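You operate a simulated robot arm through the tools that you are given. There is no shell and no other tool. Be economical: measure what you need, move in short steps, check, and stop when the job is done.

You are at the controls of a simulated robot arm. One attempt, no reset.

TASK
Open the middle drawer of the long table, fetch the small notebook and set it in the inside of the middle drawer of the long table, then shut the drawer. Take the red-banded lamp and leave it on the top of the wall shelf. Open the right drawer of the long table, put the folded rag on the right half of the wall bench away in the inside of the right drawer of the long table and shut the drawer again. Take the tall black bottle from the right half of the wall bench and leave it on the left shelf under the wall bench. Take the black cover and leave it on the right end of the packing bench. Any order will do. Set down upright: red-banded lamp, tall black bottle, black cover.
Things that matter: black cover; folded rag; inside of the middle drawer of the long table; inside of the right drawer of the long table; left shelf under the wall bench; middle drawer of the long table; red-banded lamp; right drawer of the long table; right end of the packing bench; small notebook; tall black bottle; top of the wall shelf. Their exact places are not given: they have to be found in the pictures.

Only the result counts: the job must be done as asked and must still hold three seconds after the hand-in. Knocking over, shifting, dropping, spilling or breaking anything else fails it. A push-on lid holds only when it is set on centred and level and pressed home; a screw cap is set on level and turned clockwise until tight.

THE ROBOT
A 7-joint arm with a two-finger parallel gripper on a trunk, on a base that drives. Base frame: it is fixed to the floor where the robot stands at the start and does not move with it; the origin is under the middle of the robot, x ahead of it, y to its left, z up; the surface under the hand at the start is at about z = 78. Lengths are in cm, angles in rad, forces in N, time in s.
With the tool pointing down near the work surface it reaches from about 28 to 72 cm from the robot's upright axis, wherever it stands. Its first joint turns from -2.897 to 2.897 rad. Places, roughly: black cover (10x10x18 cm) [410, -190, 30]; folded rag (7x5x4 cm) [290, -340, 80]; inside of the middle drawer of the long table [70, -10, 60]; inside of the right drawer of the long table [30, -70, 60]; left shelf under the wall bench [400, -220, 20]; middle drawer of the long table [60, -10, 70]; red-banded lamp (6x6x12 cm) [290, -350, 80]; right drawer of the long table [20, -70, 70]; right end of the packing bench [330, 120, 80]; small notebook [50, -350, 75]; tall black bottle (7x7x22 cm) [320, -330, 90]; top of the wall shelf (20x40 cm) [104, -410, 66]. Payload 3.43 kg.
Tool frame: the origin (TCP) lies between the finger pads and is the grasp point; the fingertips stand 3.4 cm ahead of it; z points along the fingers, y is the line along which they close. Largest opening 12.8 cm; finger width 2.4, thickness 1.2; the body of the gripper, 4.8 by 13 cm, starts 9.6 cm behind the TCP.
Orientation is that of the tool frame in the base frame, as [roll, pitch, yaw] about the fixed x, y, z axes, in that order (R = Rz(yaw) Ry(pitch) Rx(roll)). With the fingers straight down and closing along the base's y, the tool's x points along the base's -x, its y along +y and its z along -z.

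THE INTERFACE
- The arm moves only by the tool send_rows. Its argument "moves" is a list of rows, each a list of 7 numbers: the closure, from 0 (fully open) to 1 (shut), then the shift along the tool's x, y, z in cm, then the turn, a rotation vector about the tool's x, y, z in rad. In form: [[claw, dx, dy, dz, wx, wy, wz], ...]. A call has 1 to 10 rows; each row shifts and turns the commanded pose from where the row before left it, along the tool's axes as they then stand. A row lasts 0.2 s, in which the tool goes at most 5 cm and 0.15 rad; a call with a longer step from one row to the next is refused whole, and so is a gripper value outside its range. A pose out of reach is approached as far as the arm can. The call stops where the force on the tool passes 40 N (or 10 N more than at its start, if that is more) or the arm is blocked; 0.2 s more then pass. Each finger travels about 10.8 cm/s and halts on what it meets, pressing with about 33 N; the grip force reading is that of the motor and also rises with nothing between the fingers. The clock runs only during rows and for 0.2 s after the last one: add rows that do not move to give the fingers time. The reply holds the time, the measured pose of the TCP, the force on the tool along the base axes, the opening and the grip force, in the units named above and with some noise, with the torque about the TCP (base axes, N m) and any sound that the robot's microphone picked up.
- Cameras (640 x 400 px; columns grow to the right, rows downward): "scene" is now at [-5.25, 10.79, 153.43]; the picture's right is [-0.75, -0.67, 0.00], its down [-0.60, 0.67, -0.43] and it looks along [0.29, -0.32, -0.90] (base axes); focal length 250 px, centre (320, 200). "wrist" rides on the gripper at [7.6, -1.1, -16] in the tool frame; the picture's right is [0.15, 0.99, 0.00], its down [-0.88, 0.13, -0.46] and it looks along [-0.45, 0.07, 0.89] (tool axes); focal length 234 px, centre (320, 200).
- capture(camera): a new picture of that camera. It takes no simulated time.
- lift_body(by): slides the trunk up (or, below 0, down) by that many cm; the arm and the scene camera ride with it, the base frame stays. It gives what a move gives, with no picture.
- base_move(legs): drives the robot by 1 to 6 legs, each [ahead, left, turn to the left] in cm, cm and rad, along the robot's own axes; the way and the turn of a leg run together, so that a leg with both is an arc; at most 150 cm and 3.142 rad a leg. The arm and the cameras ride along, it lands a little off, and it stops where it bumps. It gives what a move gives.
- turn_head(pan, tilt): turns the head with the scene camera to pan (to the left, within 1.501 rad either way) and tilt (down, from -0.506 to 1.204), counted from straight ahead of the robot. It gives what a move gives.
- probe_pixels(camera, pixels): for up to 12 pixels [column, row] of the newest picture of that camera ("zoom" is the newest enlarged one), the place [x, y, z] in the base frame of the surface seen there, good to about 0.2 cm, but the place of the scene camera against the robot may be out by one fixed shift of up to 1.8 cm in any direction. It takes no simulated time.
- inspect(camera, box): a new picture of the part [left, top, right, bottom] of that camera's present view, enlarged. It takes no simulated time.
- close_job(): hands the job in; it is judged then, once.

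Go step by step. Measure first, check grasps and placings, and put right what went wrong. The budget is 138 turns and 162 pictures, counting those below and the enlarged ones. Unless the task says otherwise, let go and move clear before handing in, and close with one line.

The tools are called after "Emit:" by a JSON object that holds its "api" and its "payload". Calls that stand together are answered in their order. send_rows: Moves the arm, as the interface text tells. Its arguments: {"type":"object","properties":{"moves":{"type":"array","items":{"type":"array","items":{"type":"number"}}}},"required":["moves"]} The other tools are called the same way: lift_body (by) slides the trunk up or down; base_move (legs) drives the base; turn_head (pan, tilt) turns the head that bears the scene camera; capture (camera) takes a picture; probe_pixels (camera, pixels) gives the place of the surface under pixels of a picture; inspect (camera, box) takes an enlarged picture of a part of a camera's view; close_job () hands the job in.

At the start:

```text
t: 0.0
tool_pos: [43.85, -20.45, 90.6]
tool_rot: [3.142, 0.0, 3.14]
wrist_force: [-1.0, -0.7, 1.2]
wrist_torque: [0.02, 0.0, -0.03]
grip_width: 12.79
grip_force: 0.1
trunk travel left (down, up): [-27.5, 4.9]
robot x, y, heading: [-0.11, 0.34, -0.0]
head pan, tilt: [-0.841, 1.127]
```

scene: 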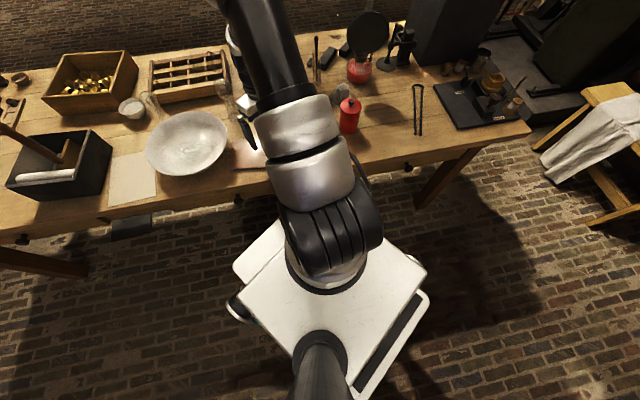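
wrist: 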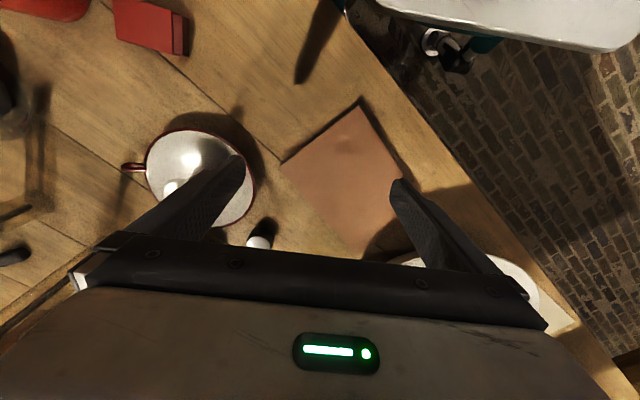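

The pictures show the long table running diagonally ahead of the robot. I'll look around with the head to find everything.

Emit:
{"api": "turn_head", "payload": {"pan": -0.6, "tilt": 0.3}}

Emit:
{"api": "capture", "payload": {"camera": "scene"}}

Emit:
{"api": "turn_head", "payload": {"pan": -1.5, "tilt": 0.3}}

Emit:
{"api": "capture", "payload": {"camera": "scene"}}

Emit:
{"api": "turn_head", "payload": {"pan": 0.4, "tilt": 0.3}}

Emit:
{"api": "capture", "payload": {"camera": "scene"}}

```text
t: 1.1
tool_pos: [43.75, -20.46, 90.6]
tool_rot: [-3.141, 0.0, -3.141]
wrist_force: [0.4, 0.1, 0.2]
wrist_torque: [0.0, 0.0, 0.0]
grip_width: 12.79
grip_force: 0.1
trunk travel left (down, up): [-27.5, 4.9]
robot x, y, heading: [0.41, 0.13, -0.007]
head pan, tilt: [-0.6, 0.3]
```

```text
159 pictures are left
```

scene: 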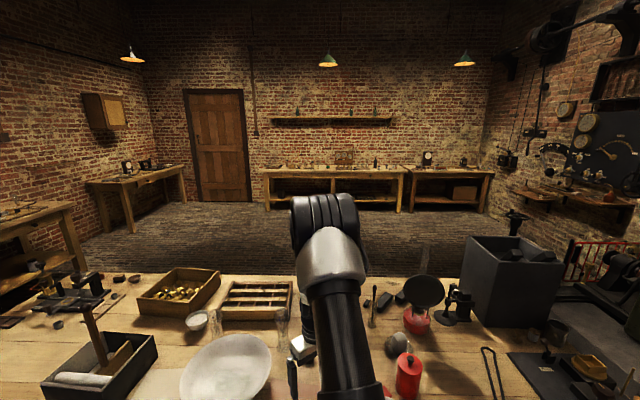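

```text
t: 2.4
tool_pos: [43.75, -20.52, 90.74]
tool_rot: [3.141, 0.0, -3.14]
wrist_force: [-0.2, -0.4, 0.1]
wrist_torque: [-0.01, 0.0, 0.01]
grip_width: 12.79
grip_force: 0.0
trunk travel left (down, up): [-27.5, 4.9]
robot x, y, heading: [-0.26, 0.04, 0.006]
head pan, tilt: [-1.499, 0.3]
```

```text
158 pictures are left
```

scene: 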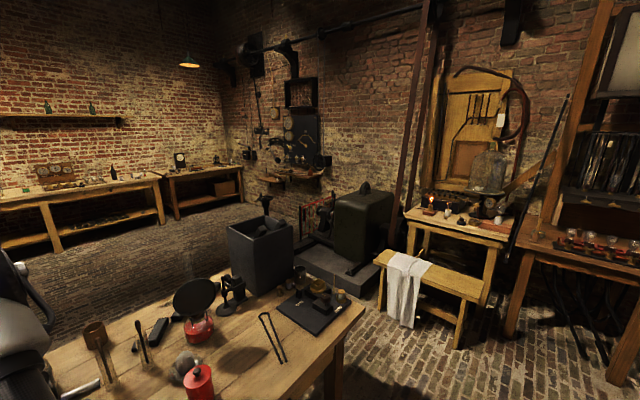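

```text
t: 4.2
tool_pos: [43.74, -20.54, 90.61]
tool_rot: [3.14, 0.0, 3.141]
wrist_force: [-0.8, -0.2, 0.7]
wrist_torque: [0.0, 0.0, -0.01]
grip_width: 12.81
grip_force: 0.1
trunk travel left (down, up): [-27.5, 4.9]
robot x, y, heading: [-0.2, 0.03, 0.003]
head pan, tilt: [0.4, 0.3]
```

```text
157 pictures are left
```

scene: 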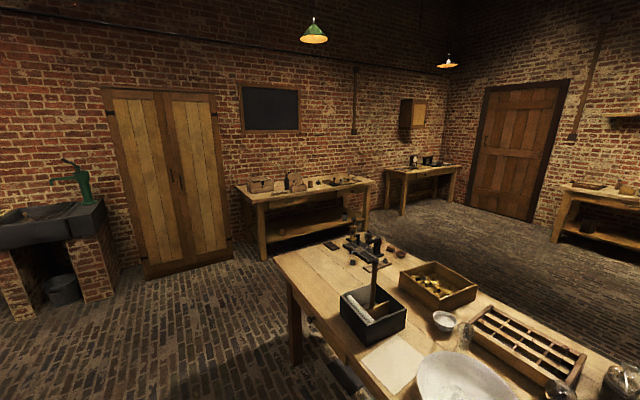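

The table front runs diagonally. I'll turn to face it, back off to see the drawer fronts, and take zooms.

Emit:
{"api": "turn_head", "payload": {"pan": -0.84, "tilt": 1.1}}

Emit:
{"api": "capture", "payload": {"camera": "scene"}}

Emit:
{"api": "probe_pixels", "payload": {"camera": "scene", "pixels": [[20, 238], [150, 215], [236, 197], [430, 155], [525, 125], [10, 225], [500, 128], [420, 53], [100, 195]]}}

Emit:
{"api": "turn_head", "payload": {"pan": -1.5, "tilt": 0.2}}

Emit:
{"api": "inspect", "payload": {"camera": "scene", "box": [220, 120, 380, 220]}}

Emit:
{"api": "turn_head", "payload": {"pan": -0.75, "tilt": 0.2}}

Emit:
{"api": "inspect", "payload": {"camera": "scene", "box": [220, 140, 380, 240]}}

```text
t: 5.7
tool_pos: [43.82, -20.59, 90.53]
tool_rot: [-3.141, 0.001, -3.141]
wrist_force: [0.4, 0.5, 0.6]
wrist_torque: [-0.02, 0.03, 0.01]
grip_width: 12.83
grip_force: 0.0
trunk travel left (down, up): [-27.5, 4.9]
robot x, y, heading: [-0.47, 0.12, 0.001]
head pan, tilt: [-0.84, 1.1]
```

```text
156 pictures are left
```

scene: 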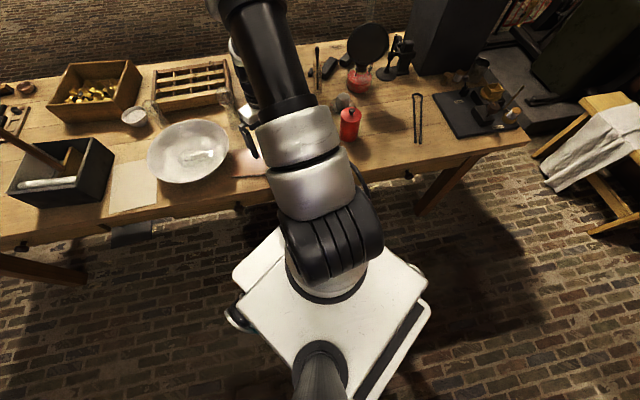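

```text
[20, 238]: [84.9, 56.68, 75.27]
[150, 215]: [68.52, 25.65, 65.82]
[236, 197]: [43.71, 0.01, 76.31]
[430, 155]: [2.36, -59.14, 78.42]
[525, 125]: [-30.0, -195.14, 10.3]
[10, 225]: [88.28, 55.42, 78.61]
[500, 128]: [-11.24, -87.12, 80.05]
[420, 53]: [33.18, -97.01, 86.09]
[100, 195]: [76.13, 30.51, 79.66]
```

```text
t: 6.8
tool_pos: [43.79, -20.59, 90.56]
tool_rot: [-3.141, -0.001, 3.141]
wrist_force: [0.3, -1.0, -0.1]
wrist_torque: [-0.01, 0.01, 0.03]
grip_width: 12.8
grip_force: 0.1
trunk travel left (down, up): [-27.5, 4.9]
robot x, y, heading: [0.01, -0.2, 0.001]
head pan, tilt: [-1.499, 0.201]
```

```text
4.00 times, centred on (300, 170) of scene
```

zoom: 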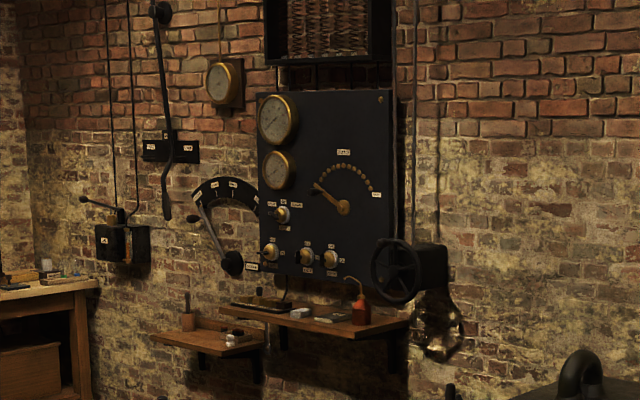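

```text
t: 8.0
tool_pos: [43.83, -20.54, 90.71]
tool_rot: [-3.141, -0.001, 3.142]
wrist_force: [-0.7, -0.7, 0.9]
wrist_torque: [0.03, -0.01, 0.01]
grip_width: 12.82
grip_force: 0.0
trunk travel left (down, up): [-27.5, 4.9]
robot x, y, heading: [-0.08, -0.3, -0.0]
head pan, tilt: [-0.75, 0.201]
```

```text
4.00 times, centred on (300, 190) of scene
```

zoom: 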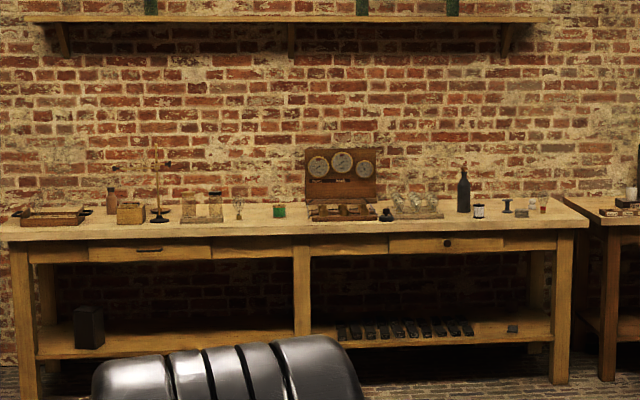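

The table's normal is at heading about -0.615, with knobs at roughly (44, 0, 76), (85, 57, 75) and (2, -59, 78). The black cover is on the left bench shelf (zoom 88,328), and the notebook on the right wall board (zoom 300,313). I'll raise the arm, back off and face the table.

Emit:
{"api": "send_rows", "payload": {"moves": [[0, 0, 0, -4, 0, 0, 0], [0, 0, 0, -4, 0, 0, 0], [0, 0, 0, -4, 0, 0, 0], [0, 0, 0, -4, 0, 0, 0], [0, 4, 0, 0, 0, 0, 0], [0, 4, 0, 0, 0, 0, 0]]}}

Emit:
{"api": "base_move", "payload": {"legs": [[-40, 25, 0], [0, 0, -0.615]]}}

Emit:
{"api": "turn_head", "payload": {"pan": 0, "tilt": 0.8}}

Emit:
{"api": "capture", "payload": {"camera": "scene"}}

```text
t: 9.3
tool_pos: [35.7, -20.55, 106.52]
tool_rot: [-3.141, -0.001, -3.141]
wrist_force: [-0.4, -0.2, -0.4]
wrist_torque: [0.0, -0.04, -0.01]
grip_width: 12.8
grip_force: 0.0
trunk travel left (down, up): [-27.5, 4.9]
robot x, y, heading: [-0.22, 0.28, -0.002]
head pan, tilt: [-0.75, 0.201]
```

```text
t: 14.1
tool_pos: [-22.37, -12.23, 106.37]
tool_rot: [-3.14, -0.001, 2.536]
wrist_force: [-0.1, 0.0, -0.2]
wrist_torque: [0.01, -0.01, 0.01]
grip_width: 12.79
grip_force: 0.0
trunk travel left (down, up): [-27.5, 4.9]
robot x, y, heading: [-39.9, 24.74, -0.606]
head pan, tilt: [-0.75, 0.201]
```

```text
t: 15.2
tool_pos: [-22.31, -12.25, 106.52]
tool_rot: [-3.14, 0.0, 2.537]
wrist_force: [0.3, 0.0, 0.3]
wrist_torque: [0.0, -0.03, -0.02]
grip_width: 12.82
grip_force: 0.1
trunk travel left (down, up): [-27.5, 4.9]
robot x, y, heading: [-40.23, 25.09, -0.602]
head pan, tilt: [0.0, 0.799]
```

```text
153 pictures are left
```

scene: 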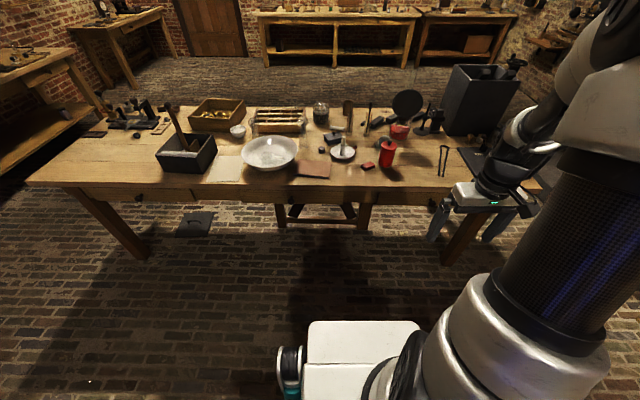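

I now see the table's front; I'll zoom on the drawer knobs along it.

Emit:
{"api": "inspect", "payload": {"camera": "scene", "box": [220, 160, 380, 260]}}

Emit:
{"api": "inspect", "payload": {"camera": "scene", "box": [360, 160, 520, 260]}}

```text
4.00 times, centred on (300, 210) of scene
```

zoom: 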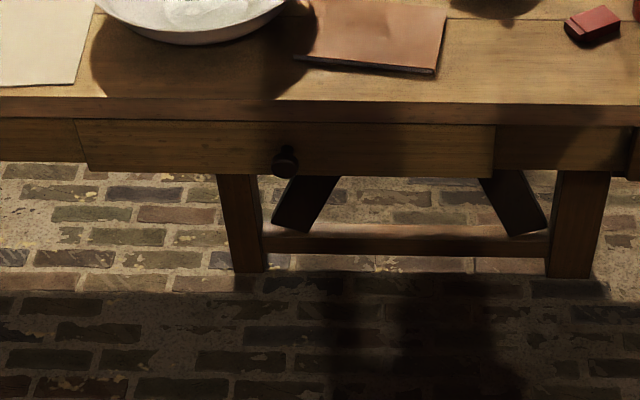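

```text
4.00 times, centred on (440, 210) of scene
```

zoom: 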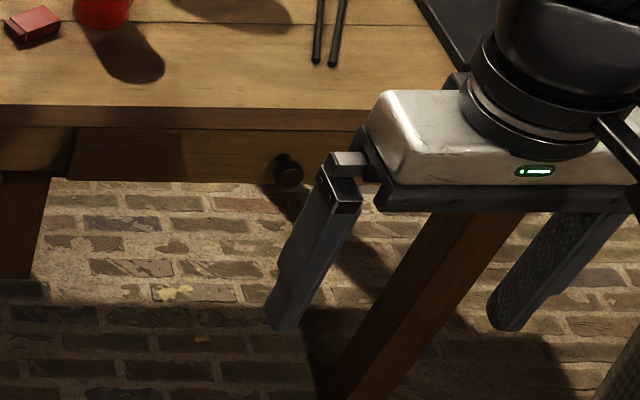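

Middle knob is at scene (291,200), right knob at about (432,202). I'll probe those, the drawer edges and the table edge.

Emit:
{"api": "probe_pixels", "payload": {"camera": "scene", "pixels": [[291, 200], [432, 202], [291, 187], [240, 195], [343, 197], [270, 195], [320, 196], [271, 203], [378, 199], [420, 199]]}}

Emit:
{"api": "probe_pixels", "payload": {"camera": "zoom", "pixels": [[287, 166], [290, 175], [75, 150], [240, 180], [240, 100], [240, 125]]}}

```text
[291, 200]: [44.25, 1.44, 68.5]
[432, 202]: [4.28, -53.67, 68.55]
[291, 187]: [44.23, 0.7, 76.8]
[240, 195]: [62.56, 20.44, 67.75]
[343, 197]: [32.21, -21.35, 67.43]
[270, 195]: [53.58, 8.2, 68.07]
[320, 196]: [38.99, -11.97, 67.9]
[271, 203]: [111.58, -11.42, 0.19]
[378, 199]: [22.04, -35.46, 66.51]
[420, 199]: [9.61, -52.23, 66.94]
```

```text
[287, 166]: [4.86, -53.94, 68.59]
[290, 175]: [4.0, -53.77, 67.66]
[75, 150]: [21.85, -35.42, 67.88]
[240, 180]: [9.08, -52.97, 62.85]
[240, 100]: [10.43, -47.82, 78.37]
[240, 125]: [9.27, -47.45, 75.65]
```

Drawer face lies at u=38.6 along heading -0.628, knobs protrude to about u=35, z≈68.5. I'll align the base and turn the tool to point forward.

Emit:
{"api": "base_move", "payload": {"legs": [[0, 30, -0.026]]}}

Emit:
{"api": "send_rows", "payload": {"moves": [[0, -3.5, 3.5, 0, 0, 0, 0], [0, -3.5, 3.5, 0, 0, 0, 0], [0, -3.5, 3.5, 0, 0, 0, 0], [0, -3.5, 3.5, 0, 0, 0, 0], [0, -3.5, 3.5, 0, 0, 0, 0], [0, -3.5, 3.1, 0, 0, 0, 0], [0, 0, 0, 0, 0, -0.15, 0], [0, 0, 0, 0, 0, -0.15, 0], [0, 0, 0, 0, 0, -0.15, 0], [0, 0, 0, 0, 0, -0.15, 0]]}}

Emit:
{"api": "lift_body", "payload": {"by": -20}}

Emit:
{"api": "send_rows", "payload": {"moves": [[0, 0, 0, 0, 0, -0.15, 0], [0, 0, 0, 0, 0, -0.15, 0], [0, 0, 0, 0, 0, -0.15, 0], [0, 0, 0, 0, 0, -0.15, 0], [0, 0, 0, 0, 0, -0.15, 0], [0, 0, 0, 0, 0, -0.15, 0], [0, 0, 0, 0, 0, -0.07, 0]]}}

```text
t: 18.6
tool_pos: [-6.05, 11.56, 106.45]
tool_rot: [-3.14, 0.001, 2.509]
wrist_force: [-0.2, -0.3, 0.6]
wrist_torque: [-0.02, -0.01, -0.01]
grip_width: 12.79
grip_force: 0.0
trunk travel left (down, up): [-27.5, 4.9]
robot x, y, heading: [-22.54, 49.04, -0.63]
head pan, tilt: [0.0, 0.799]
```

```text
t: 20.8
tool_pos: [22.93, 15.68, 106.49]
tool_rot: [3.141, 0.602, 2.51]
wrist_force: [0.4, -0.5, -0.4]
wrist_torque: [0.04, 0.02, 0.01]
grip_width: 12.8
grip_force: 0.0
trunk travel left (down, up): [-27.5, 4.9]
robot x, y, heading: [-22.42, 49.07, -0.637]
head pan, tilt: [0.0, 0.799]
```

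```text
t: 23.0
tool_pos: [23.0, 15.79, 86.6]
tool_rot: [3.142, 0.6, 2.509]
wrist_force: [0.4, 0.2, -0.3]
wrist_torque: [-0.01, 0.02, 0.01]
grip_width: 12.79
grip_force: 0.1
trunk travel left (down, up): [-7.5, 24.9]
robot x, y, heading: [-22.56, 49.16, -0.632]
head pan, tilt: [0.0, 0.799]
```

```text
t: 24.6
tool_pos: [22.95, 15.67, 86.5]
tool_rot: [2.529, 1.57, 1.899]
wrist_force: [-0.4, -0.1, -0.4]
wrist_torque: [0.0, 0.01, -0.01]
grip_width: 12.81
grip_force: 0.0
trunk travel left (down, up): [-7.5, 24.9]
robot x, y, heading: [-22.89, 49.05, -0.631]
head pan, tilt: [0.0, 0.799]
```

The forward pose works (u=9.4, v=-26.2). I'll lower to knob height and look with the wrist camera.

Emit:
{"api": "send_rows", "payload": {"moves": [[0, 4.5, 0.25, 0, 0, 0, 0], [0, 4.5, 0.25, 0, 0, 0, 0], [0, 4.5, 0.25, 0, 0, 0, 0], [0, 4.5, 0.25, 0, 0, 0, 0]]}}

Emit:
{"api": "capture", "payload": {"camera": "wrist"}}

Emit:
{"api": "capture", "payload": {"camera": "scene"}}

```text
t: 25.6
tool_pos: [23.41, 16.34, 68.58]
tool_rot: [-0.013, 1.571, -0.645]
wrist_force: [1.3, 0.4, -0.2]
wrist_torque: [0.02, 0.0, 0.0]
grip_width: 12.81
grip_force: 0.1
trunk travel left (down, up): [-7.5, 24.9]
robot x, y, heading: [-22.88, 49.04, -0.632]
head pan, tilt: [0.0, 0.799]
```

```text
150 pictures are left
```

wrist: 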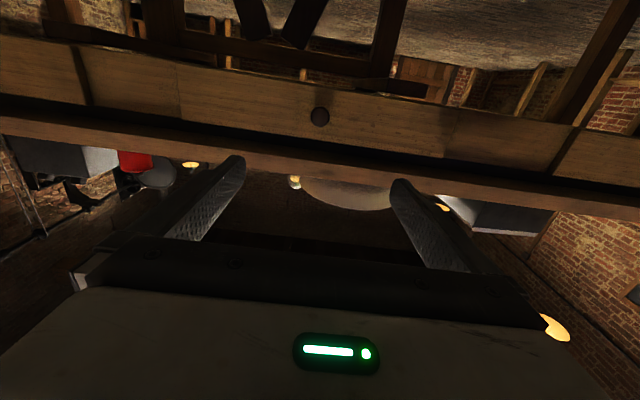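

```text
149 pictures are left
```

scene: 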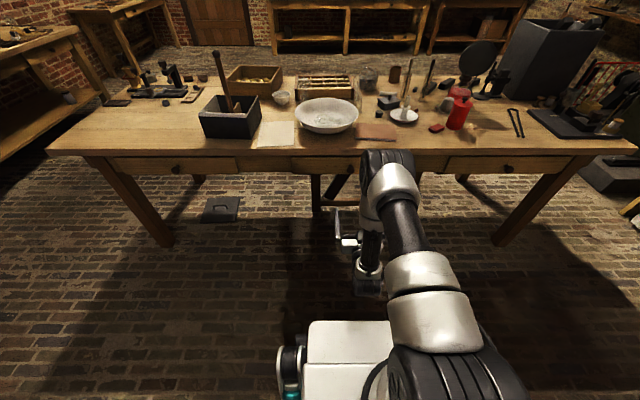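

In the wrist view the knob is at (320,117); I'll probe it and the drawer face beside it.

Emit:
{"api": "probe_pixels", "payload": {"camera": "wrist", "pixels": [[320, 117], [312, 117], [328, 118], [320, 109], [320, 125], [280, 112], [360, 122], [320, 139], [180, 85], [443, 145]]}}

```text
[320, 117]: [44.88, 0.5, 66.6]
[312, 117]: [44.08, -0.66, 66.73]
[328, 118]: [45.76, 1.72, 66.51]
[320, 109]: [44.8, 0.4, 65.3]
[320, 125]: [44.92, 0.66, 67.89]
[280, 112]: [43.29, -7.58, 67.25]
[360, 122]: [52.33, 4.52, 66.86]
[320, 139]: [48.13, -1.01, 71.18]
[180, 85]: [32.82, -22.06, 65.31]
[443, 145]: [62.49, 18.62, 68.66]
```

Wrist-true knob front is (44.9, 0.5, 66.6), face at u=39.5. I'll drive up, lower 2 cm, and check again.

Emit:
{"api": "base_move", "payload": {"legs": [[19, 0, 0]]}}

Emit:
{"api": "send_rows", "payload": {"moves": [[0, 2, 0, 0, 0, 0, 0], [0, 0, 0, 0, 0, 0, 0]]}}

Emit:
{"api": "capture", "payload": {"camera": "wrist"}}

```text
t: 27.1
tool_pos: [39.01, 4.96, 68.49]
tool_rot: [-3.125, 1.568, 2.526]
wrist_force: [-0.1, 0.9, 0.5]
wrist_torque: [-0.01, 0.03, -0.03]
grip_width: 12.79
grip_force: 0.0
trunk travel left (down, up): [-7.5, 24.9]
robot x, y, heading: [-7.22, 37.68, -0.631]
head pan, tilt: [0.0, 0.799]
```

```text
t: 27.7
tool_pos: [38.86, 4.79, 66.51]
tool_rot: [3.118, 1.571, 2.485]
wrist_force: [0.8, -0.4, 0.4]
wrist_torque: [-0.01, -0.03, 0.0]
grip_width: 12.79
grip_force: 0.1
trunk travel left (down, up): [-7.5, 24.9]
robot x, y, heading: [-6.84, 37.36, -0.631]
head pan, tilt: [0.0, 0.799]
```

```text
148 pictures are left
```

wrist: 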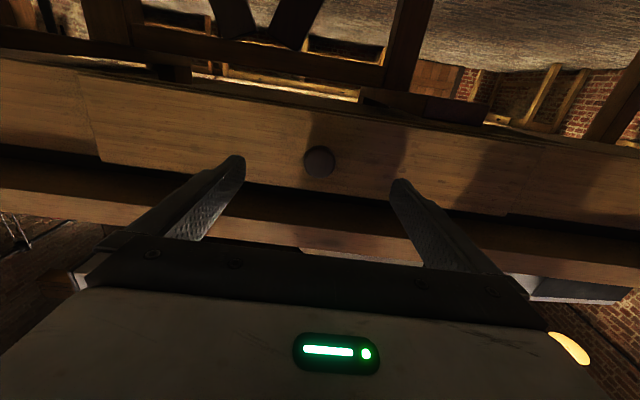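

Knob centred at (320,160). Advance 7.2 cm and close.

Emit:
{"api": "send_rows", "payload": {"moves": [[0, 0, 0, 3, 0, 0, 0], [0, 0, 0, 3, 0, 0, 0], [0, 0, 0, 1.2, 0, 0, 0], [1, 0, 0, 0, 0, 0, 0], [1, 0, 0, 0, 0, 0, 0], [1, 0, 0, 0, 0, 0, 0], [1, 0, 0, 0, 0, 0, 0]]}}

Emit:
{"api": "capture", "payload": {"camera": "wrist"}}

```text
t: 29.3
tool_pos: [44.71, 0.43, 66.49]
tool_rot: [-2.813, 1.57, 2.834]
wrist_force: [-1.5, -6.1, -0.5]
wrist_torque: [-0.05, 0.1, -0.05]
grip_width: 3.35
grip_force: 44.8
trunk travel left (down, up): [-7.5, 24.9]
robot x, y, heading: [-7.16, 37.32, -0.634]
head pan, tilt: [0.0, 0.799]
```

```text
147 pictures are left
```

wrist: 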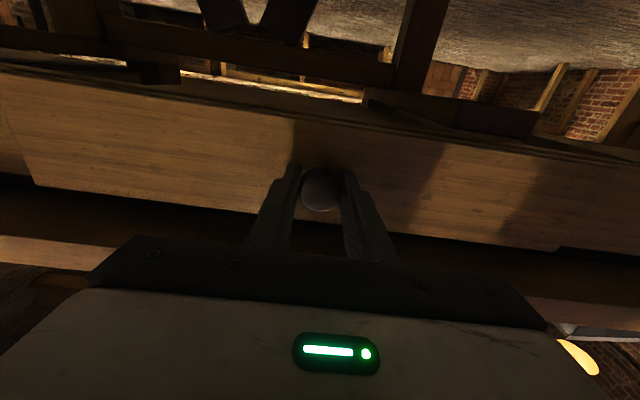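

Knob gripped (3.35 cm). Pull by driving the base back 20 cm.

Emit:
{"api": "base_move", "payload": {"legs": [[-20, 0, 0]]}}

Emit:
{"api": "capture", "payload": {"camera": "wrist"}}

Emit:
{"api": "capture", "payload": {"camera": "scene"}}

```text
t: 30.9
tool_pos: [28.74, 12.19, 66.56]
tool_rot: [3.111, 1.569, 2.475]
wrist_force: [-6.9, -6.6, 3.0]
wrist_torque: [0.19, 0.31, -0.18]
grip_width: 3.33
grip_force: 45.1
trunk travel left (down, up): [-7.5, 24.9]
robot x, y, heading: [-22.96, 49.72, -0.632]
head pan, tilt: [0.0, 0.799]
```

```text
146 pictures are left
```

wrist: 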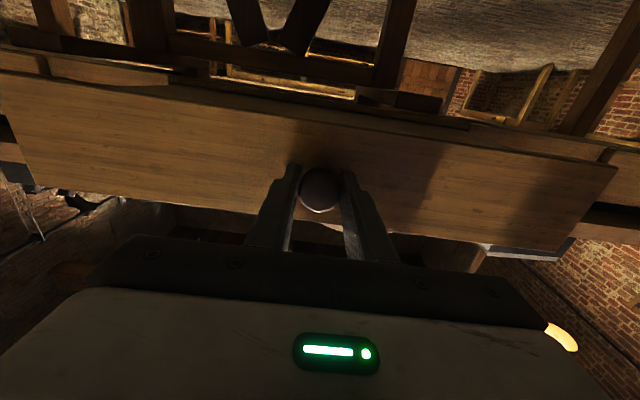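

```text
145 pictures are left
```

scene: 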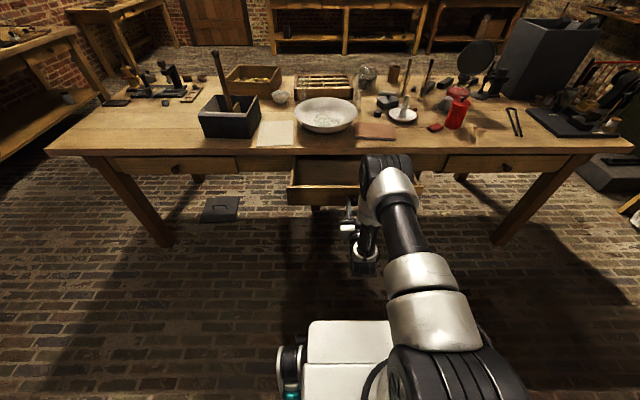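

The drawer slid out 20 cm. I'll release, back off, and go to the right drawer's knob 68 cm to the right.

Emit:
{"api": "send_rows", "payload": {"moves": [[0, 0, 0, 0, 0, 0, 0], [0, 0, 0, 0, 0, 0, 0], [0, 0, 0, 0, 0, 0, 0], [0, 0, 0, -3, 0, 0, 0], [0, 0, 0, -4, 0, 0, 0]]}}

Emit:
{"api": "base_move", "payload": {"legs": [[-2, 0, 0], [0, -68, 0], [18, 0, 0]]}}

Emit:
{"api": "capture", "payload": {"camera": "wrist"}}

```text
t: 32.1
tool_pos: [22.69, 16.45, 66.48]
tool_rot: [-3.035, 1.568, 2.608]
wrist_force: [-0.1, 0.3, 0.5]
wrist_torque: [0.01, 0.0, -0.02]
grip_width: 12.79
grip_force: 0.0
trunk travel left (down, up): [-7.5, 24.9]
robot x, y, heading: [-23.29, 49.66, -0.636]
head pan, tilt: [0.0, 0.799]
```

```text
t: 40.5
tool_pos: [-3.28, -46.26, 66.58]
tool_rot: [-2.994, 1.568, 2.667]
wrist_force: [0.2, -0.4, 0.7]
wrist_torque: [-0.02, -0.01, -0.02]
grip_width: 12.82
grip_force: 0.1
trunk travel left (down, up): [-7.5, 24.9]
robot x, y, heading: [-49.9, -13.8, -0.622]
head pan, tilt: [0.0, 0.799]
```

```text
144 pictures are left
```

wrist: 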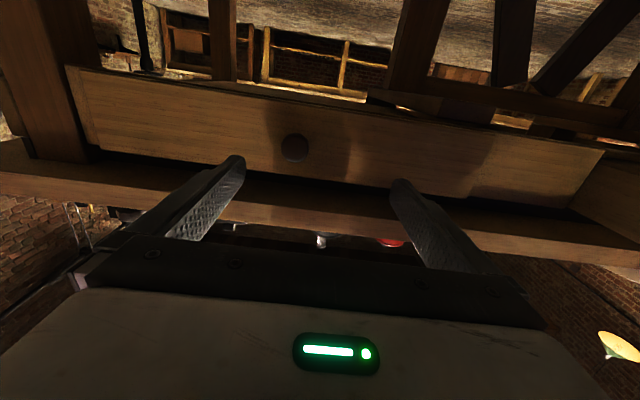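

Emit:
{"api": "probe_pixels", "payload": {"camera": "wrist", "pixels": [[294, 147], [264, 138], [324, 152], [294, 158]]}}

```text
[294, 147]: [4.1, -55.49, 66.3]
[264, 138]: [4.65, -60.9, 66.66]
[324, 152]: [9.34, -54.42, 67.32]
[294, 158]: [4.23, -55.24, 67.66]
```

Knob at (4.1,-55.5,66.5): 3.1 cm right, 11.2 cm ahead. Grip it and pull.

Emit:
{"api": "send_rows", "payload": {"moves": [[0, 0, -3.1, 0, 0, 0, 0], [0, 0, 0, 4, 0, 0, 0], [0, 0, 0, 4, 0, 0, 0], [0, 0, 0, 3.1, 0, 0, 0], [1, 0, 0, 0, 0, 0, 0], [1, 0, 0, 0, 0, 0, 0], [1, 0, 0, 0, 0, 0, 0], [1, 0, 0, 0, 0, 0, 0]]}}

Emit:
{"api": "base_move", "payload": {"legs": [[-20, 0, 0]]}}

Emit:
{"api": "capture", "payload": {"camera": "wrist"}}

Emit:
{"api": "capture", "payload": {"camera": "scene"}}

```text
t: 42.3
tool_pos: [4.11, -55.24, 66.52]
tool_rot: [-3.113, 1.568, 2.548]
wrist_force: [3.7, 1.3, -0.7]
wrist_torque: [0.09, 0.02, 0.04]
grip_width: 3.35
grip_force: 44.6
trunk travel left (down, up): [-7.5, 24.9]
robot x, y, heading: [-49.86, -13.66, -0.62]
head pan, tilt: [0.0, 0.799]
```

```text
t: 43.9
tool_pos: [-12.26, -43.41, 66.53]
tool_rot: [-2.822, 1.568, 2.84]
wrist_force: [-2.6, -2.0, 1.9]
wrist_torque: [0.25, 0.29, 0.03]
grip_width: 3.34
grip_force: 44.9
trunk travel left (down, up): [-7.5, 24.9]
robot x, y, heading: [-66.17, -2.23, -0.622]
head pan, tilt: [0.0, 0.799]
```

```text
143 pictures are left
```

wrist: 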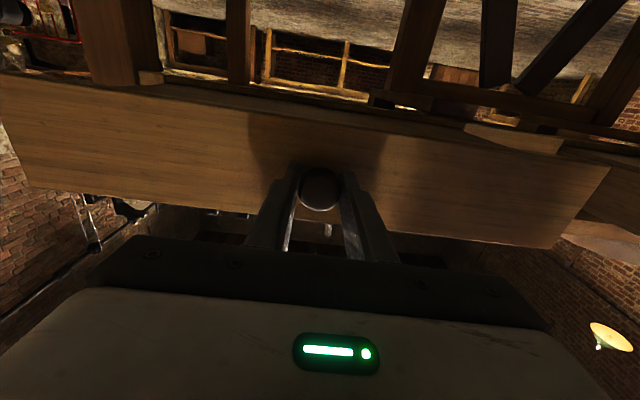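

```text
142 pictures are left
```

scene: 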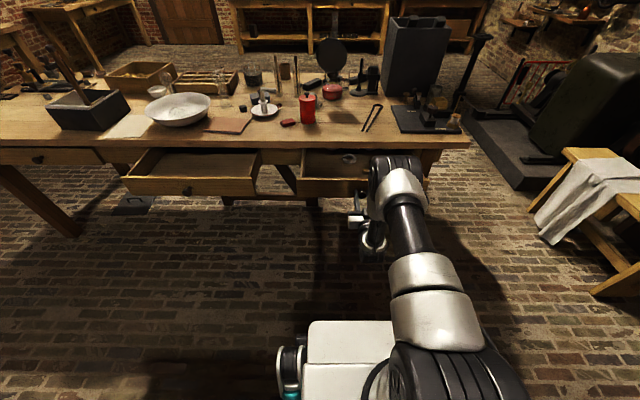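

Both drawers are open. I'll release, back away, and turn the tool downward again for travel.

Emit:
{"api": "send_rows", "payload": {"moves": [[0, 0, 0, 0, 0, 0, 0], [0, 0, 0, 0, 0, 0, 0], [0, 0, 0, 0, 0, 0, 0], [0, 0, 0, -4, 0, 0, 0], [0, 0, 0, -4, 0, 0, 0]]}}

Emit:
{"api": "base_move", "payload": {"legs": [[-20, 0, -0.01]]}}

Emit:
{"api": "send_rows", "payload": {"moves": [[0, 0, 0, 0, 0, 0.15, 0], [0, 0, 0, 0, 0, 0.15, 0], [0, 0, 0, 0, 0, 0.15, 0], [0, 0, 0, 0, 0, 0.15, 0], [0, 0, 0, 0, 0, 0.15, 0], [0, 0, 0, 0, 0, 0.15, 0], [0, 0, 0, 0, 0, 0.15, 0], [0, 0, 0, 0, 0, 0.15, 0], [0, 0, 0, 0, 0, 0.15, 0], [0, 0, 0, 0, 0, 0.15, 0]]}}

Emit:
{"api": "send_rows", "payload": {"moves": [[0, 0, 0, 0, 0, 0.07, 0], [0, 4.5, 0, 0, 0, 0, 0], [0, 4.5, 0, 0, 0, 0, 0], [0, 4.5, 0, 0, 0, 0, 0]]}}

Emit:
{"api": "lift_body", "payload": {"by": 20}}

Emit:
{"api": "turn_head", "payload": {"pan": 0.9, "tilt": 0.4}}

Emit:
{"api": "capture", "payload": {"camera": "scene"}}

```text
t: 45.1
tool_pos: [-18.69, -39.09, 66.39]
tool_rot: [-2.672, 1.568, 2.991]
wrist_force: [0.8, 0.4, 0.9]
wrist_torque: [-0.02, 0.03, 0.0]
grip_width: 12.78
grip_force: 0.1
trunk travel left (down, up): [-7.5, 24.9]
robot x, y, heading: [-65.71, -2.18, -0.616]
head pan, tilt: [0.0, 0.799]
```

```text
t: 46.7
tool_pos: [-35.01, -28.06, 66.32]
tool_rot: [-2.774, 1.567, 2.88]
wrist_force: [0.4, 0.1, 0.0]
wrist_torque: [0.06, 0.01, 0.0]
grip_width: 12.81
grip_force: 0.0
trunk travel left (down, up): [-7.5, 24.9]
robot x, y, heading: [-82.06, 9.42, -0.625]
head pan, tilt: [0.0, 0.799]
```

```text
t: 48.9
tool_pos: [-34.78, -28.1, 66.28]
tool_rot: [-3.141, 0.067, 2.514]
wrist_force: [-0.5, -0.2, -0.2]
wrist_torque: [0.02, -0.03, -0.02]
grip_width: 12.77
grip_force: 0.1
trunk travel left (down, up): [-7.5, 24.9]
robot x, y, heading: [-82.29, 9.2, -0.626]
head pan, tilt: [0.0, 0.799]
```

```text
t: 49.9
tool_pos: [-45.8, -20.21, 66.31]
tool_rot: [-3.14, -0.002, 2.514]
wrist_force: [0.0, 0.2, 0.0]
wrist_torque: [0.02, -0.03, 0.01]
grip_width: 12.81
grip_force: 0.0
trunk travel left (down, up): [-7.5, 24.9]
robot x, y, heading: [-82.07, 8.89, -0.622]
head pan, tilt: [0.0, 0.799]
```

```text
t: 52.1
tool_pos: [-45.88, -20.15, 86.42]
tool_rot: [-3.14, -0.002, 2.512]
wrist_force: [0.0, 0.4, -0.5]
wrist_torque: [0.0, -0.01, -0.02]
grip_width: 12.77
grip_force: 0.1
trunk travel left (down, up): [-27.5, 4.9]
robot x, y, heading: [-82.31, 9.47, -0.625]
head pan, tilt: [0.0, 0.799]
```

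```text
t: 53.3
tool_pos: [-45.78, -20.2, 86.34]
tool_rot: [-3.14, -0.002, 2.512]
wrist_force: [0.0, 0.3, 0.0]
wrist_torque: [0.01, -0.01, -0.02]
grip_width: 12.79
grip_force: 0.0
trunk travel left (down, up): [-27.5, 4.9]
robot x, y, heading: [-82.19, 9.22, -0.629]
head pan, tilt: [0.901, 0.4]
```

```text
141 pictures are left
```

scene: 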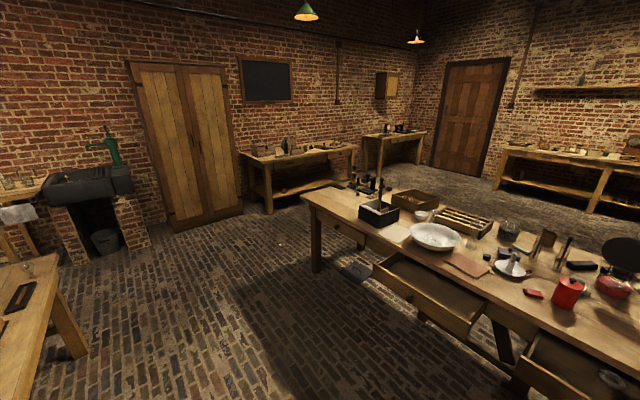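

There is a wide aisle left of the table, with another table nearby at lower left. I'll probe the key points.

Emit:
{"api": "probe_pixels", "payload": {"camera": "scene", "pixels": [[50, 258], [85, 350], [305, 192], [316, 268], [358, 280], [270, 212], [240, 156], [355, 147], [265, 165], [420, 160], [210, 280], [150, 243]]}}

Emit:
{"api": "inspect", "payload": {"camera": "scene", "box": [230, 100, 390, 200]}}

```text
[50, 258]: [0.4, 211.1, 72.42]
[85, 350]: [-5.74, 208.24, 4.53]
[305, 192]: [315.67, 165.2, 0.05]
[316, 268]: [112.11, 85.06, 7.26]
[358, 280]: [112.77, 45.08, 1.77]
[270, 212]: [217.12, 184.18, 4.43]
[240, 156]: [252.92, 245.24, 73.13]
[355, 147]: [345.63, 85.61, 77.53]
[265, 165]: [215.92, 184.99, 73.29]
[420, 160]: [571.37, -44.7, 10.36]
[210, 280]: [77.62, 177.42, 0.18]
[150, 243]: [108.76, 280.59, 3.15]
```

```text
4.00 times, centred on (310, 150) of scene
```

zoom: 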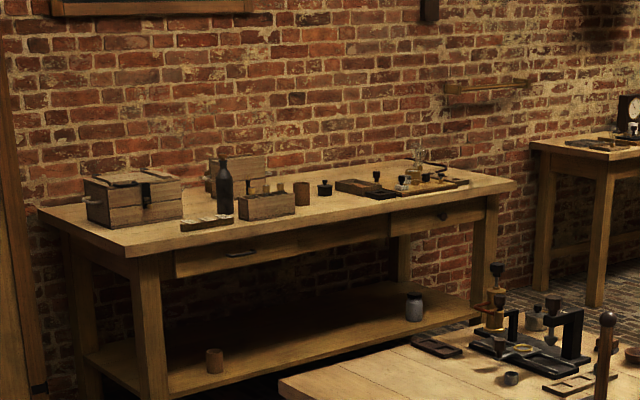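

Aisle between table's left end (v≈-135) and packing bench front (v≈-274) is wide. I'll drive around through it toward the wall bench.

Emit:
{"api": "base_move", "payload": {"legs": [[12, 120, 0], [0, 126, 0], [130, 0, 0], [130, 0, 0], [130, 0, 0], [0, -110, 0]]}}

Emit:
{"api": "turn_head", "payload": {"pan": 0.0, "tilt": 0.6}}

Emit:
{"api": "capture", "payload": {"camera": "scene"}}

```text
t: 106.1
tool_pos: [341.0, -171.36, 86.3]
tool_rot: [-3.139, -0.002, 2.438]
wrist_force: [-1.1, 0.3, 0.7]
wrist_torque: [-0.01, 0.01, -0.01]
grip_width: 12.81
grip_force: 0.0
trunk travel left (down, up): [-27.5, 4.9]
robot x, y, heading: [306.94, -138.91, -0.7]
head pan, tilt: [0.901, 0.4]
```

```text
t: 107.3
tool_pos: [341.09, -171.36, 86.35]
tool_rot: [-3.139, -0.002, 2.436]
wrist_force: [-0.3, 0.4, 0.2]
wrist_torque: [0.0, -0.06, 0.03]
grip_width: 12.81
grip_force: 0.1
trunk travel left (down, up): [-27.5, 4.9]
robot x, y, heading: [306.98, -139.08, -0.699]
head pan, tilt: [0.0, 0.6]
```

```text
139 pictures are left
```

scene: 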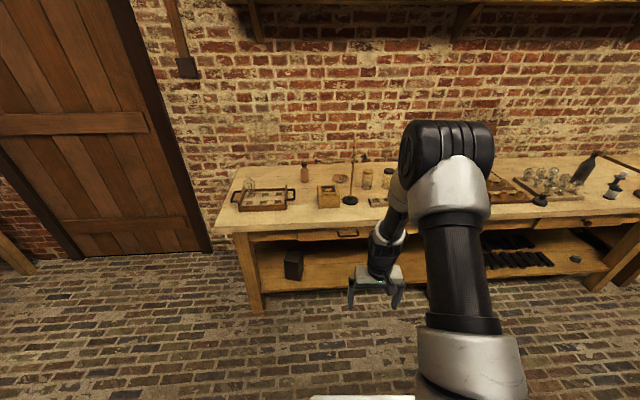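

The cover stands at (293,265) on the lower left shelf. Probe it, the shelf and bench edges, and zoom on the right half.

Emit:
{"api": "probe_pixels", "payload": {"camera": "scene", "pixels": [[293, 268], [293, 250], [286, 262], [302, 258], [293, 278], [350, 270], [350, 290], [300, 290], [350, 228], [235, 228], [245, 300], [560, 218]]}}

Emit:
{"api": "inspect", "payload": {"camera": "scene", "box": [230, 220, 390, 320]}}

Emit:
{"api": "inspect", "payload": {"camera": "scene", "box": [480, 130, 640, 230]}}

```text
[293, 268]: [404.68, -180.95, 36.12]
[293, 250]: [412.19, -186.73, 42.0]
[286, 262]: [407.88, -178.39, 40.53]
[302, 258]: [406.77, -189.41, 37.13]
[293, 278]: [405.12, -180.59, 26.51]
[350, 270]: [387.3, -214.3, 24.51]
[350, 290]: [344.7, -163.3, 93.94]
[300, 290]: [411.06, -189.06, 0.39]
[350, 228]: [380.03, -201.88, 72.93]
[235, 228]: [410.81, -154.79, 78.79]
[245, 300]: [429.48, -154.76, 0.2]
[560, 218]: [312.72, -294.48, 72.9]
```

```text
4.00 times, centred on (310, 270) of scene
```

zoom: 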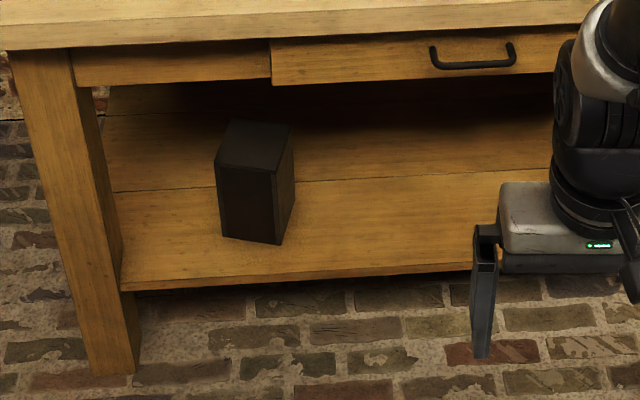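

```text
4.00 times, centred on (560, 180) of scene
```

zoom: 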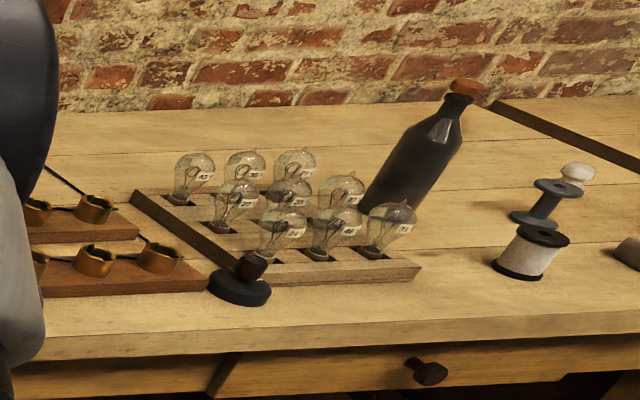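

The cover's front face is about (405,-181), shelf z≈24. I'll square up, shift left, lower the trunk and set a forward-pointing hand.

Emit:
{"api": "base_move", "payload": {"legs": [[0, 18, 0.069]]}}

Emit:
{"api": "send_rows", "payload": {"moves": [[0, -4.5, 0, 0, 0, 0, 0], [0, -4.5, 0, 0, 0, 0, 0], [0, 0, 0, 0, 0, -0.15, 0], [0, 0, 0, 0, 0, -0.15, 0], [0, 0, 0, 0, 0, -0.15, 0], [0, 0, 0, 0, 0, -0.15, 0], [0, 0, 0, 0, 0, -0.15, 0], [0, 0, 0, 0, 0, -0.15, 0], [0, 0, 0, 0, 0, -0.15, 0], [0, 0, 0, 0, 0, -0.15, 0]]}}

Emit:
{"api": "lift_body", "payload": {"by": -27.4}}

Emit:
{"api": "send_rows", "payload": {"moves": [[0, 0, 0, 0, 0, -0.15, 0], [0, 0, 0, 0, 0, -0.15, 0], [0, 0, 0, 0, 0, -0.07, 0], [0, 4.5, 0, 0, 0, 0, 0], [0, 4.5, 0, 0, 0, 0, 0], [0, 4.5, 0, 0, 0, 0, 0], [0, 4.5, 0, 0, 0, 0, 0], [0, 4.5, 0, 0, 0, 0, 0], [0, 1.5, 0, 0, 0, 0, 0]]}}

Emit:
{"api": "capture", "payload": {"camera": "wrist"}}

Emit:
{"api": "capture", "payload": {"camera": "scene"}}

```text
t: 109.7
tool_pos: [354.69, -154.48, 86.41]
tool_rot: [-3.139, -0.001, 2.513]
wrist_force: [-0.8, 0.3, 0.1]
wrist_torque: [0.02, 0.02, 0.0]
grip_width: 12.79
grip_force: 0.1
trunk travel left (down, up): [-27.5, 4.9]
robot x, y, heading: [317.97, -124.98, -0.626]
head pan, tilt: [0.0, 0.6]
```

```text
t: 111.9
tool_pos: [361.72, -159.64, 86.3]
tool_rot: [-3.138, 1.198, 2.515]
wrist_force: [0.5, 0.6, -0.5]
wrist_torque: [0.02, 0.01, -0.04]
grip_width: 12.79
grip_force: 0.0
trunk travel left (down, up): [-27.5, 4.9]
robot x, y, heading: [318.44, -125.13, -0.632]
head pan, tilt: [0.0, 0.6]
```

```text
t: 114.7
tool_pos: [361.74, -159.74, 58.97]
tool_rot: [-3.138, 1.198, 2.515]
wrist_force: [-1.3, 0.0, -0.6]
wrist_torque: [0.01, -0.05, 0.01]
grip_width: 12.79
grip_force: 0.0
trunk travel left (down, up): [-0.1, 32.3]
robot x, y, heading: [318.31, -124.97, -0.626]
head pan, tilt: [0.0, 0.6]
```

```text
t: 116.7
tool_pos: [362.95, -160.77, 40.39]
tool_rot: [-0.12, 1.539, -0.751]
wrist_force: [-0.3, 0.5, 0.2]
wrist_torque: [0.03, -0.03, -0.01]
grip_width: 12.8
grip_force: 0.1
out of reach, approached as far as the arm can: row 8, 9
trunk travel left (down, up): [-0.1, 32.3]
robot x, y, heading: [318.17, -124.67, -0.628]
head pan, tilt: [0.0, 0.6]
```

```text
136 pictures are left
```

wrist: 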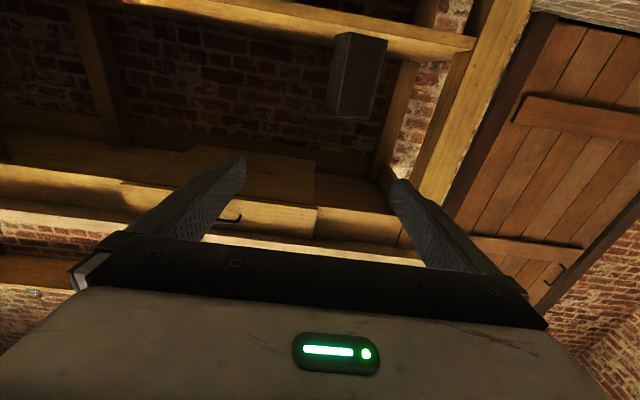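

```text
135 pictures are left
```

scene: 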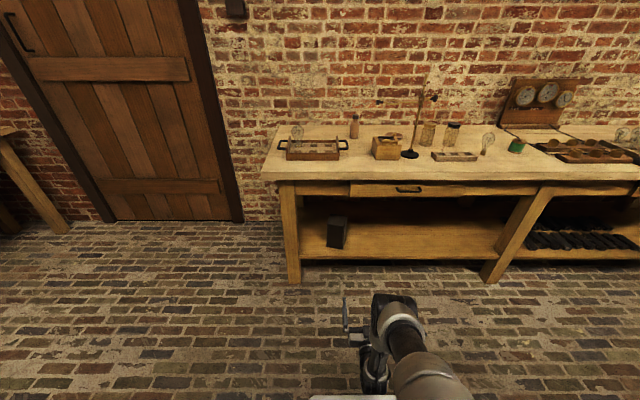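

The arm bottoms out at z≈40 horizontally, so I'll tilt the fingers down about 0.4 rad later. First probe the cover in the wrist view.

Emit:
{"api": "probe_pixels", "payload": {"camera": "wrist", "pixels": [[349, 70], [355, 36], [345, 36], [382, 40], [332, 108], [370, 114], [363, 113], [375, 80], [420, 45], [300, 25], [366, 225], [280, 185]]}}

Emit:
{"api": "inspect", "payload": {"camera": "wrist", "box": [290, 0, 450, 100]}}

```text
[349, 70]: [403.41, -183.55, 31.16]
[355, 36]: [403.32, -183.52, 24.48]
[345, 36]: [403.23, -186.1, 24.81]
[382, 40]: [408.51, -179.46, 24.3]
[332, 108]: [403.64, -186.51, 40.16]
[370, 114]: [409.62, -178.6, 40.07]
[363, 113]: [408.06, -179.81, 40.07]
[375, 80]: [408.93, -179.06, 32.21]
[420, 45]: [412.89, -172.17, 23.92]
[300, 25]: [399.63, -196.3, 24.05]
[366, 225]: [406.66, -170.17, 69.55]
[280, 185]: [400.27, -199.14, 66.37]
```

```text
4.00 times, centred on (370, 50) of wrist
```

zoom: 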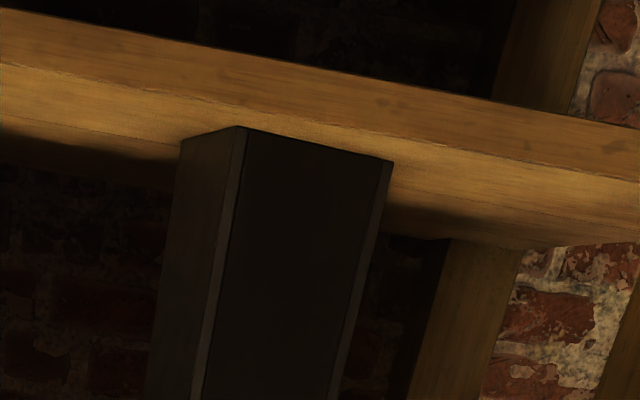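

Emit:
{"api": "probe_pixels", "payload": {"camera": "zoom", "pixels": [[245, 140], [380, 170], [190, 150], [233, 140], [230, 300], [350, 300], [240, 300], [170, 300]]}}

```text
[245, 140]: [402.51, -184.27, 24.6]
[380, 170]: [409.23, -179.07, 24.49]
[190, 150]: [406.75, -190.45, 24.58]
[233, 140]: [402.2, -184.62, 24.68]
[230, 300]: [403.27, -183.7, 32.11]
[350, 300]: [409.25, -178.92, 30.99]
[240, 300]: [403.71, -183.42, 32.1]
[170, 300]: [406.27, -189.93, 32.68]
```

The cover's centre is (409.2,-185.5), turned so its front faces heading -0.91, z 24–42. I'll square the base to it at standoff and tilt the fingers down.

Emit:
{"api": "base_move", "payload": {"legs": [[30, 18, 0], [0, 0, -0.28]]}}

Emit:
{"api": "send_rows", "payload": {"moves": [[0, 0, 0, 0, 0, 0.15, 0], [0, 0, 0, 0, 0, 0.15, 0], [0, 1.5, 0, -0.5, 0, 0, 0], [0, 1.5, 0, -0.5, 0, 0, 0], [0, 1.5, 0, -0.5, 0, 0, 0], [0, 0, 0, 0, 0, 0, 0]]}}

Emit:
{"api": "capture", "payload": {"camera": "wrist"}}

```text
t: 120.0
tool_pos: [386.54, -174.37, 39.96]
tool_rot: [-0.139, 1.536, -1.041]
wrist_force: [-0.4, 0.0, -0.1]
wrist_torque: [-0.05, 0.03, -0.02]
grip_width: 12.8
grip_force: 0.1
trunk travel left (down, up): [-0.1, 32.3]
robot x, y, heading: [353.13, -128.12, -0.903]
head pan, tilt: [0.0, 0.6]
```

```text
t: 121.6
tool_pos: [386.17, -173.87, 37.62]
tool_rot: [-3.111, 1.345, 2.271]
wrist_force: [1.1, 1.1, -0.2]
wrist_torque: [0.03, 0.0, 0.0]
grip_width: 12.84
grip_force: 0.0
trunk travel left (down, up): [-0.1, 32.3]
robot x, y, heading: [353.05, -128.18, -0.897]
head pan, tilt: [0.0, 0.6]
stopped in row 6: the arm was blocked; the commanded pose is now the measured one
```

```text
133 pictures are left
```

wrist: 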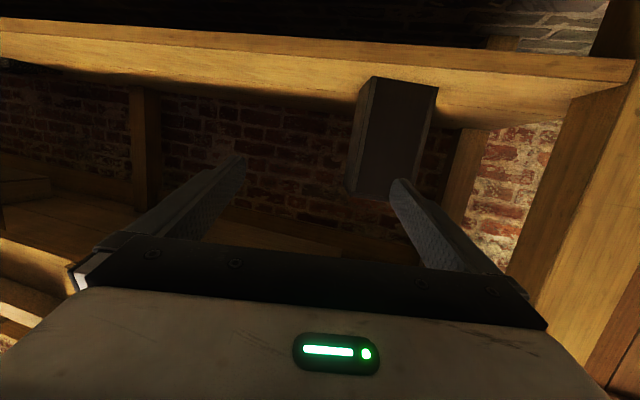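

Arm is blocked slightly lower, but z=37.6 is fine for gripping. Shift the base left 10.7 and re-check.

Emit:
{"api": "base_move", "payload": {"legs": [[0, 10.7, -0.02], [10, 0, 0]]}}

Emit:
{"api": "capture", "payload": {"camera": "wrist"}}

```text
t: 124.0
tool_pos: [399.8, -175.82, 37.92]
tool_rot: [-3.11, 1.345, 2.251]
wrist_force: [0.3, -1.7, -0.5]
wrist_torque: [0.01, 0.0, -0.02]
grip_width: 12.82
grip_force: 0.1
trunk travel left (down, up): [-0.1, 32.3]
robot x, y, heading: [367.65, -128.66, -0.915]
head pan, tilt: [0.0, 0.6]
```

```text
132 pictures are left
```

wrist: 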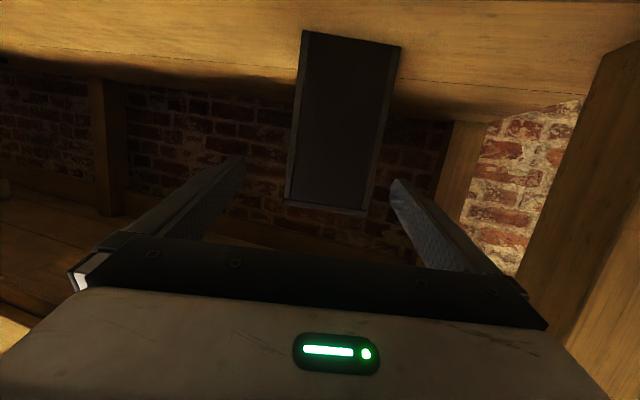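

The cover is nearly centred; nudge 1.2 cm left and drive in 12.5 cm.

Emit:
{"api": "send_rows", "payload": {"moves": [[0, 0, 1.2, 0, 0, 0, 0], [0, 0, 0, 0, 0, 0, 0]]}}

Emit:
{"api": "base_move", "payload": {"legs": [[12.5, 0, 0]]}}

Emit:
{"api": "capture", "payload": {"camera": "wrist"}}

```text
t: 124.6
tool_pos: [400.82, -175.2, 37.92]
tool_rot: [-3.109, 1.345, 2.253]
wrist_force: [-1.1, -0.4, 0.6]
wrist_torque: [-0.02, -0.03, -0.02]
grip_width: 12.81
grip_force: 0.0
trunk travel left (down, up): [-0.1, 32.3]
robot x, y, heading: [367.49, -129.23, -0.917]
head pan, tilt: [0.0, 0.6]
```

```text
t: 125.9
tool_pos: [408.6, -185.07, 37.91]
tool_rot: [-3.11, 1.345, 2.252]
wrist_force: [0.3, -1.1, 0.8]
wrist_torque: [-0.02, -0.01, 0.0]
grip_width: 12.78
grip_force: 0.2
trunk travel left (down, up): [-0.1, 32.3]
robot x, y, heading: [375.09, -138.93, -0.918]
head pan, tilt: [0.0, 0.6]
```

```text
131 pictures are left
```

wrist: 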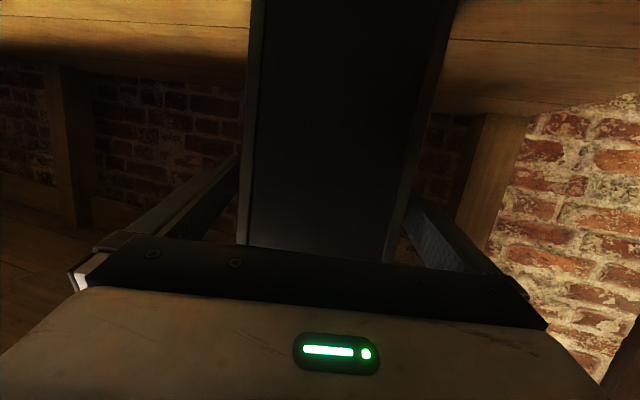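

The box is between the fingers and the TCP is on its centre. Close, then lift the trunk a little.

Emit:
{"api": "send_rows", "payload": {"moves": [[1, 0, 0, 0, 0, 0, 0], [1, 0, 0, 0, 0, 0, 0], [1, 0, 0, 0, 0, 0, 0], [1, 0, 0, 0, 0, 0, 0]]}}

Emit:
{"api": "lift_body", "payload": {"by": 5}}

Emit:
{"api": "capture", "payload": {"camera": "wrist"}}

```text
t: 126.9
tool_pos: [408.44, -184.96, 38.08]
tool_rot: [-3.112, 1.346, 2.252]
wrist_force: [1.8, 1.8, 2.3]
wrist_torque: [0.28, -0.34, -0.04]
grip_width: 9.79
grip_force: 32.4
trunk travel left (down, up): [-0.1, 32.3]
robot x, y, heading: [375.04, -138.43, -0.913]
head pan, tilt: [0.0, 0.6]
```

```text
t: 127.8
tool_pos: [408.37, -185.02, 42.88]
tool_rot: [-3.11, 1.344, 2.252]
wrist_force: [-0.3, 0.6, -2.2]
wrist_torque: [0.02, 0.05, -0.01]
grip_width: 9.77
grip_force: 33.3
trunk travel left (down, up): [-5.1, 27.3]
robot x, y, heading: [375.13, -138.93, -0.918]
head pan, tilt: [0.0, 0.6]
```

```text
130 pictures are left
```

wrist: 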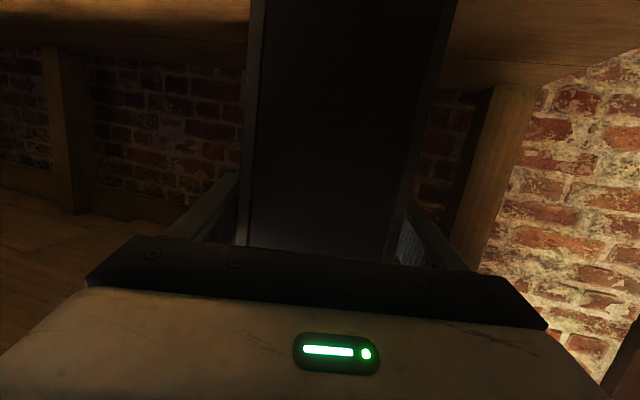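

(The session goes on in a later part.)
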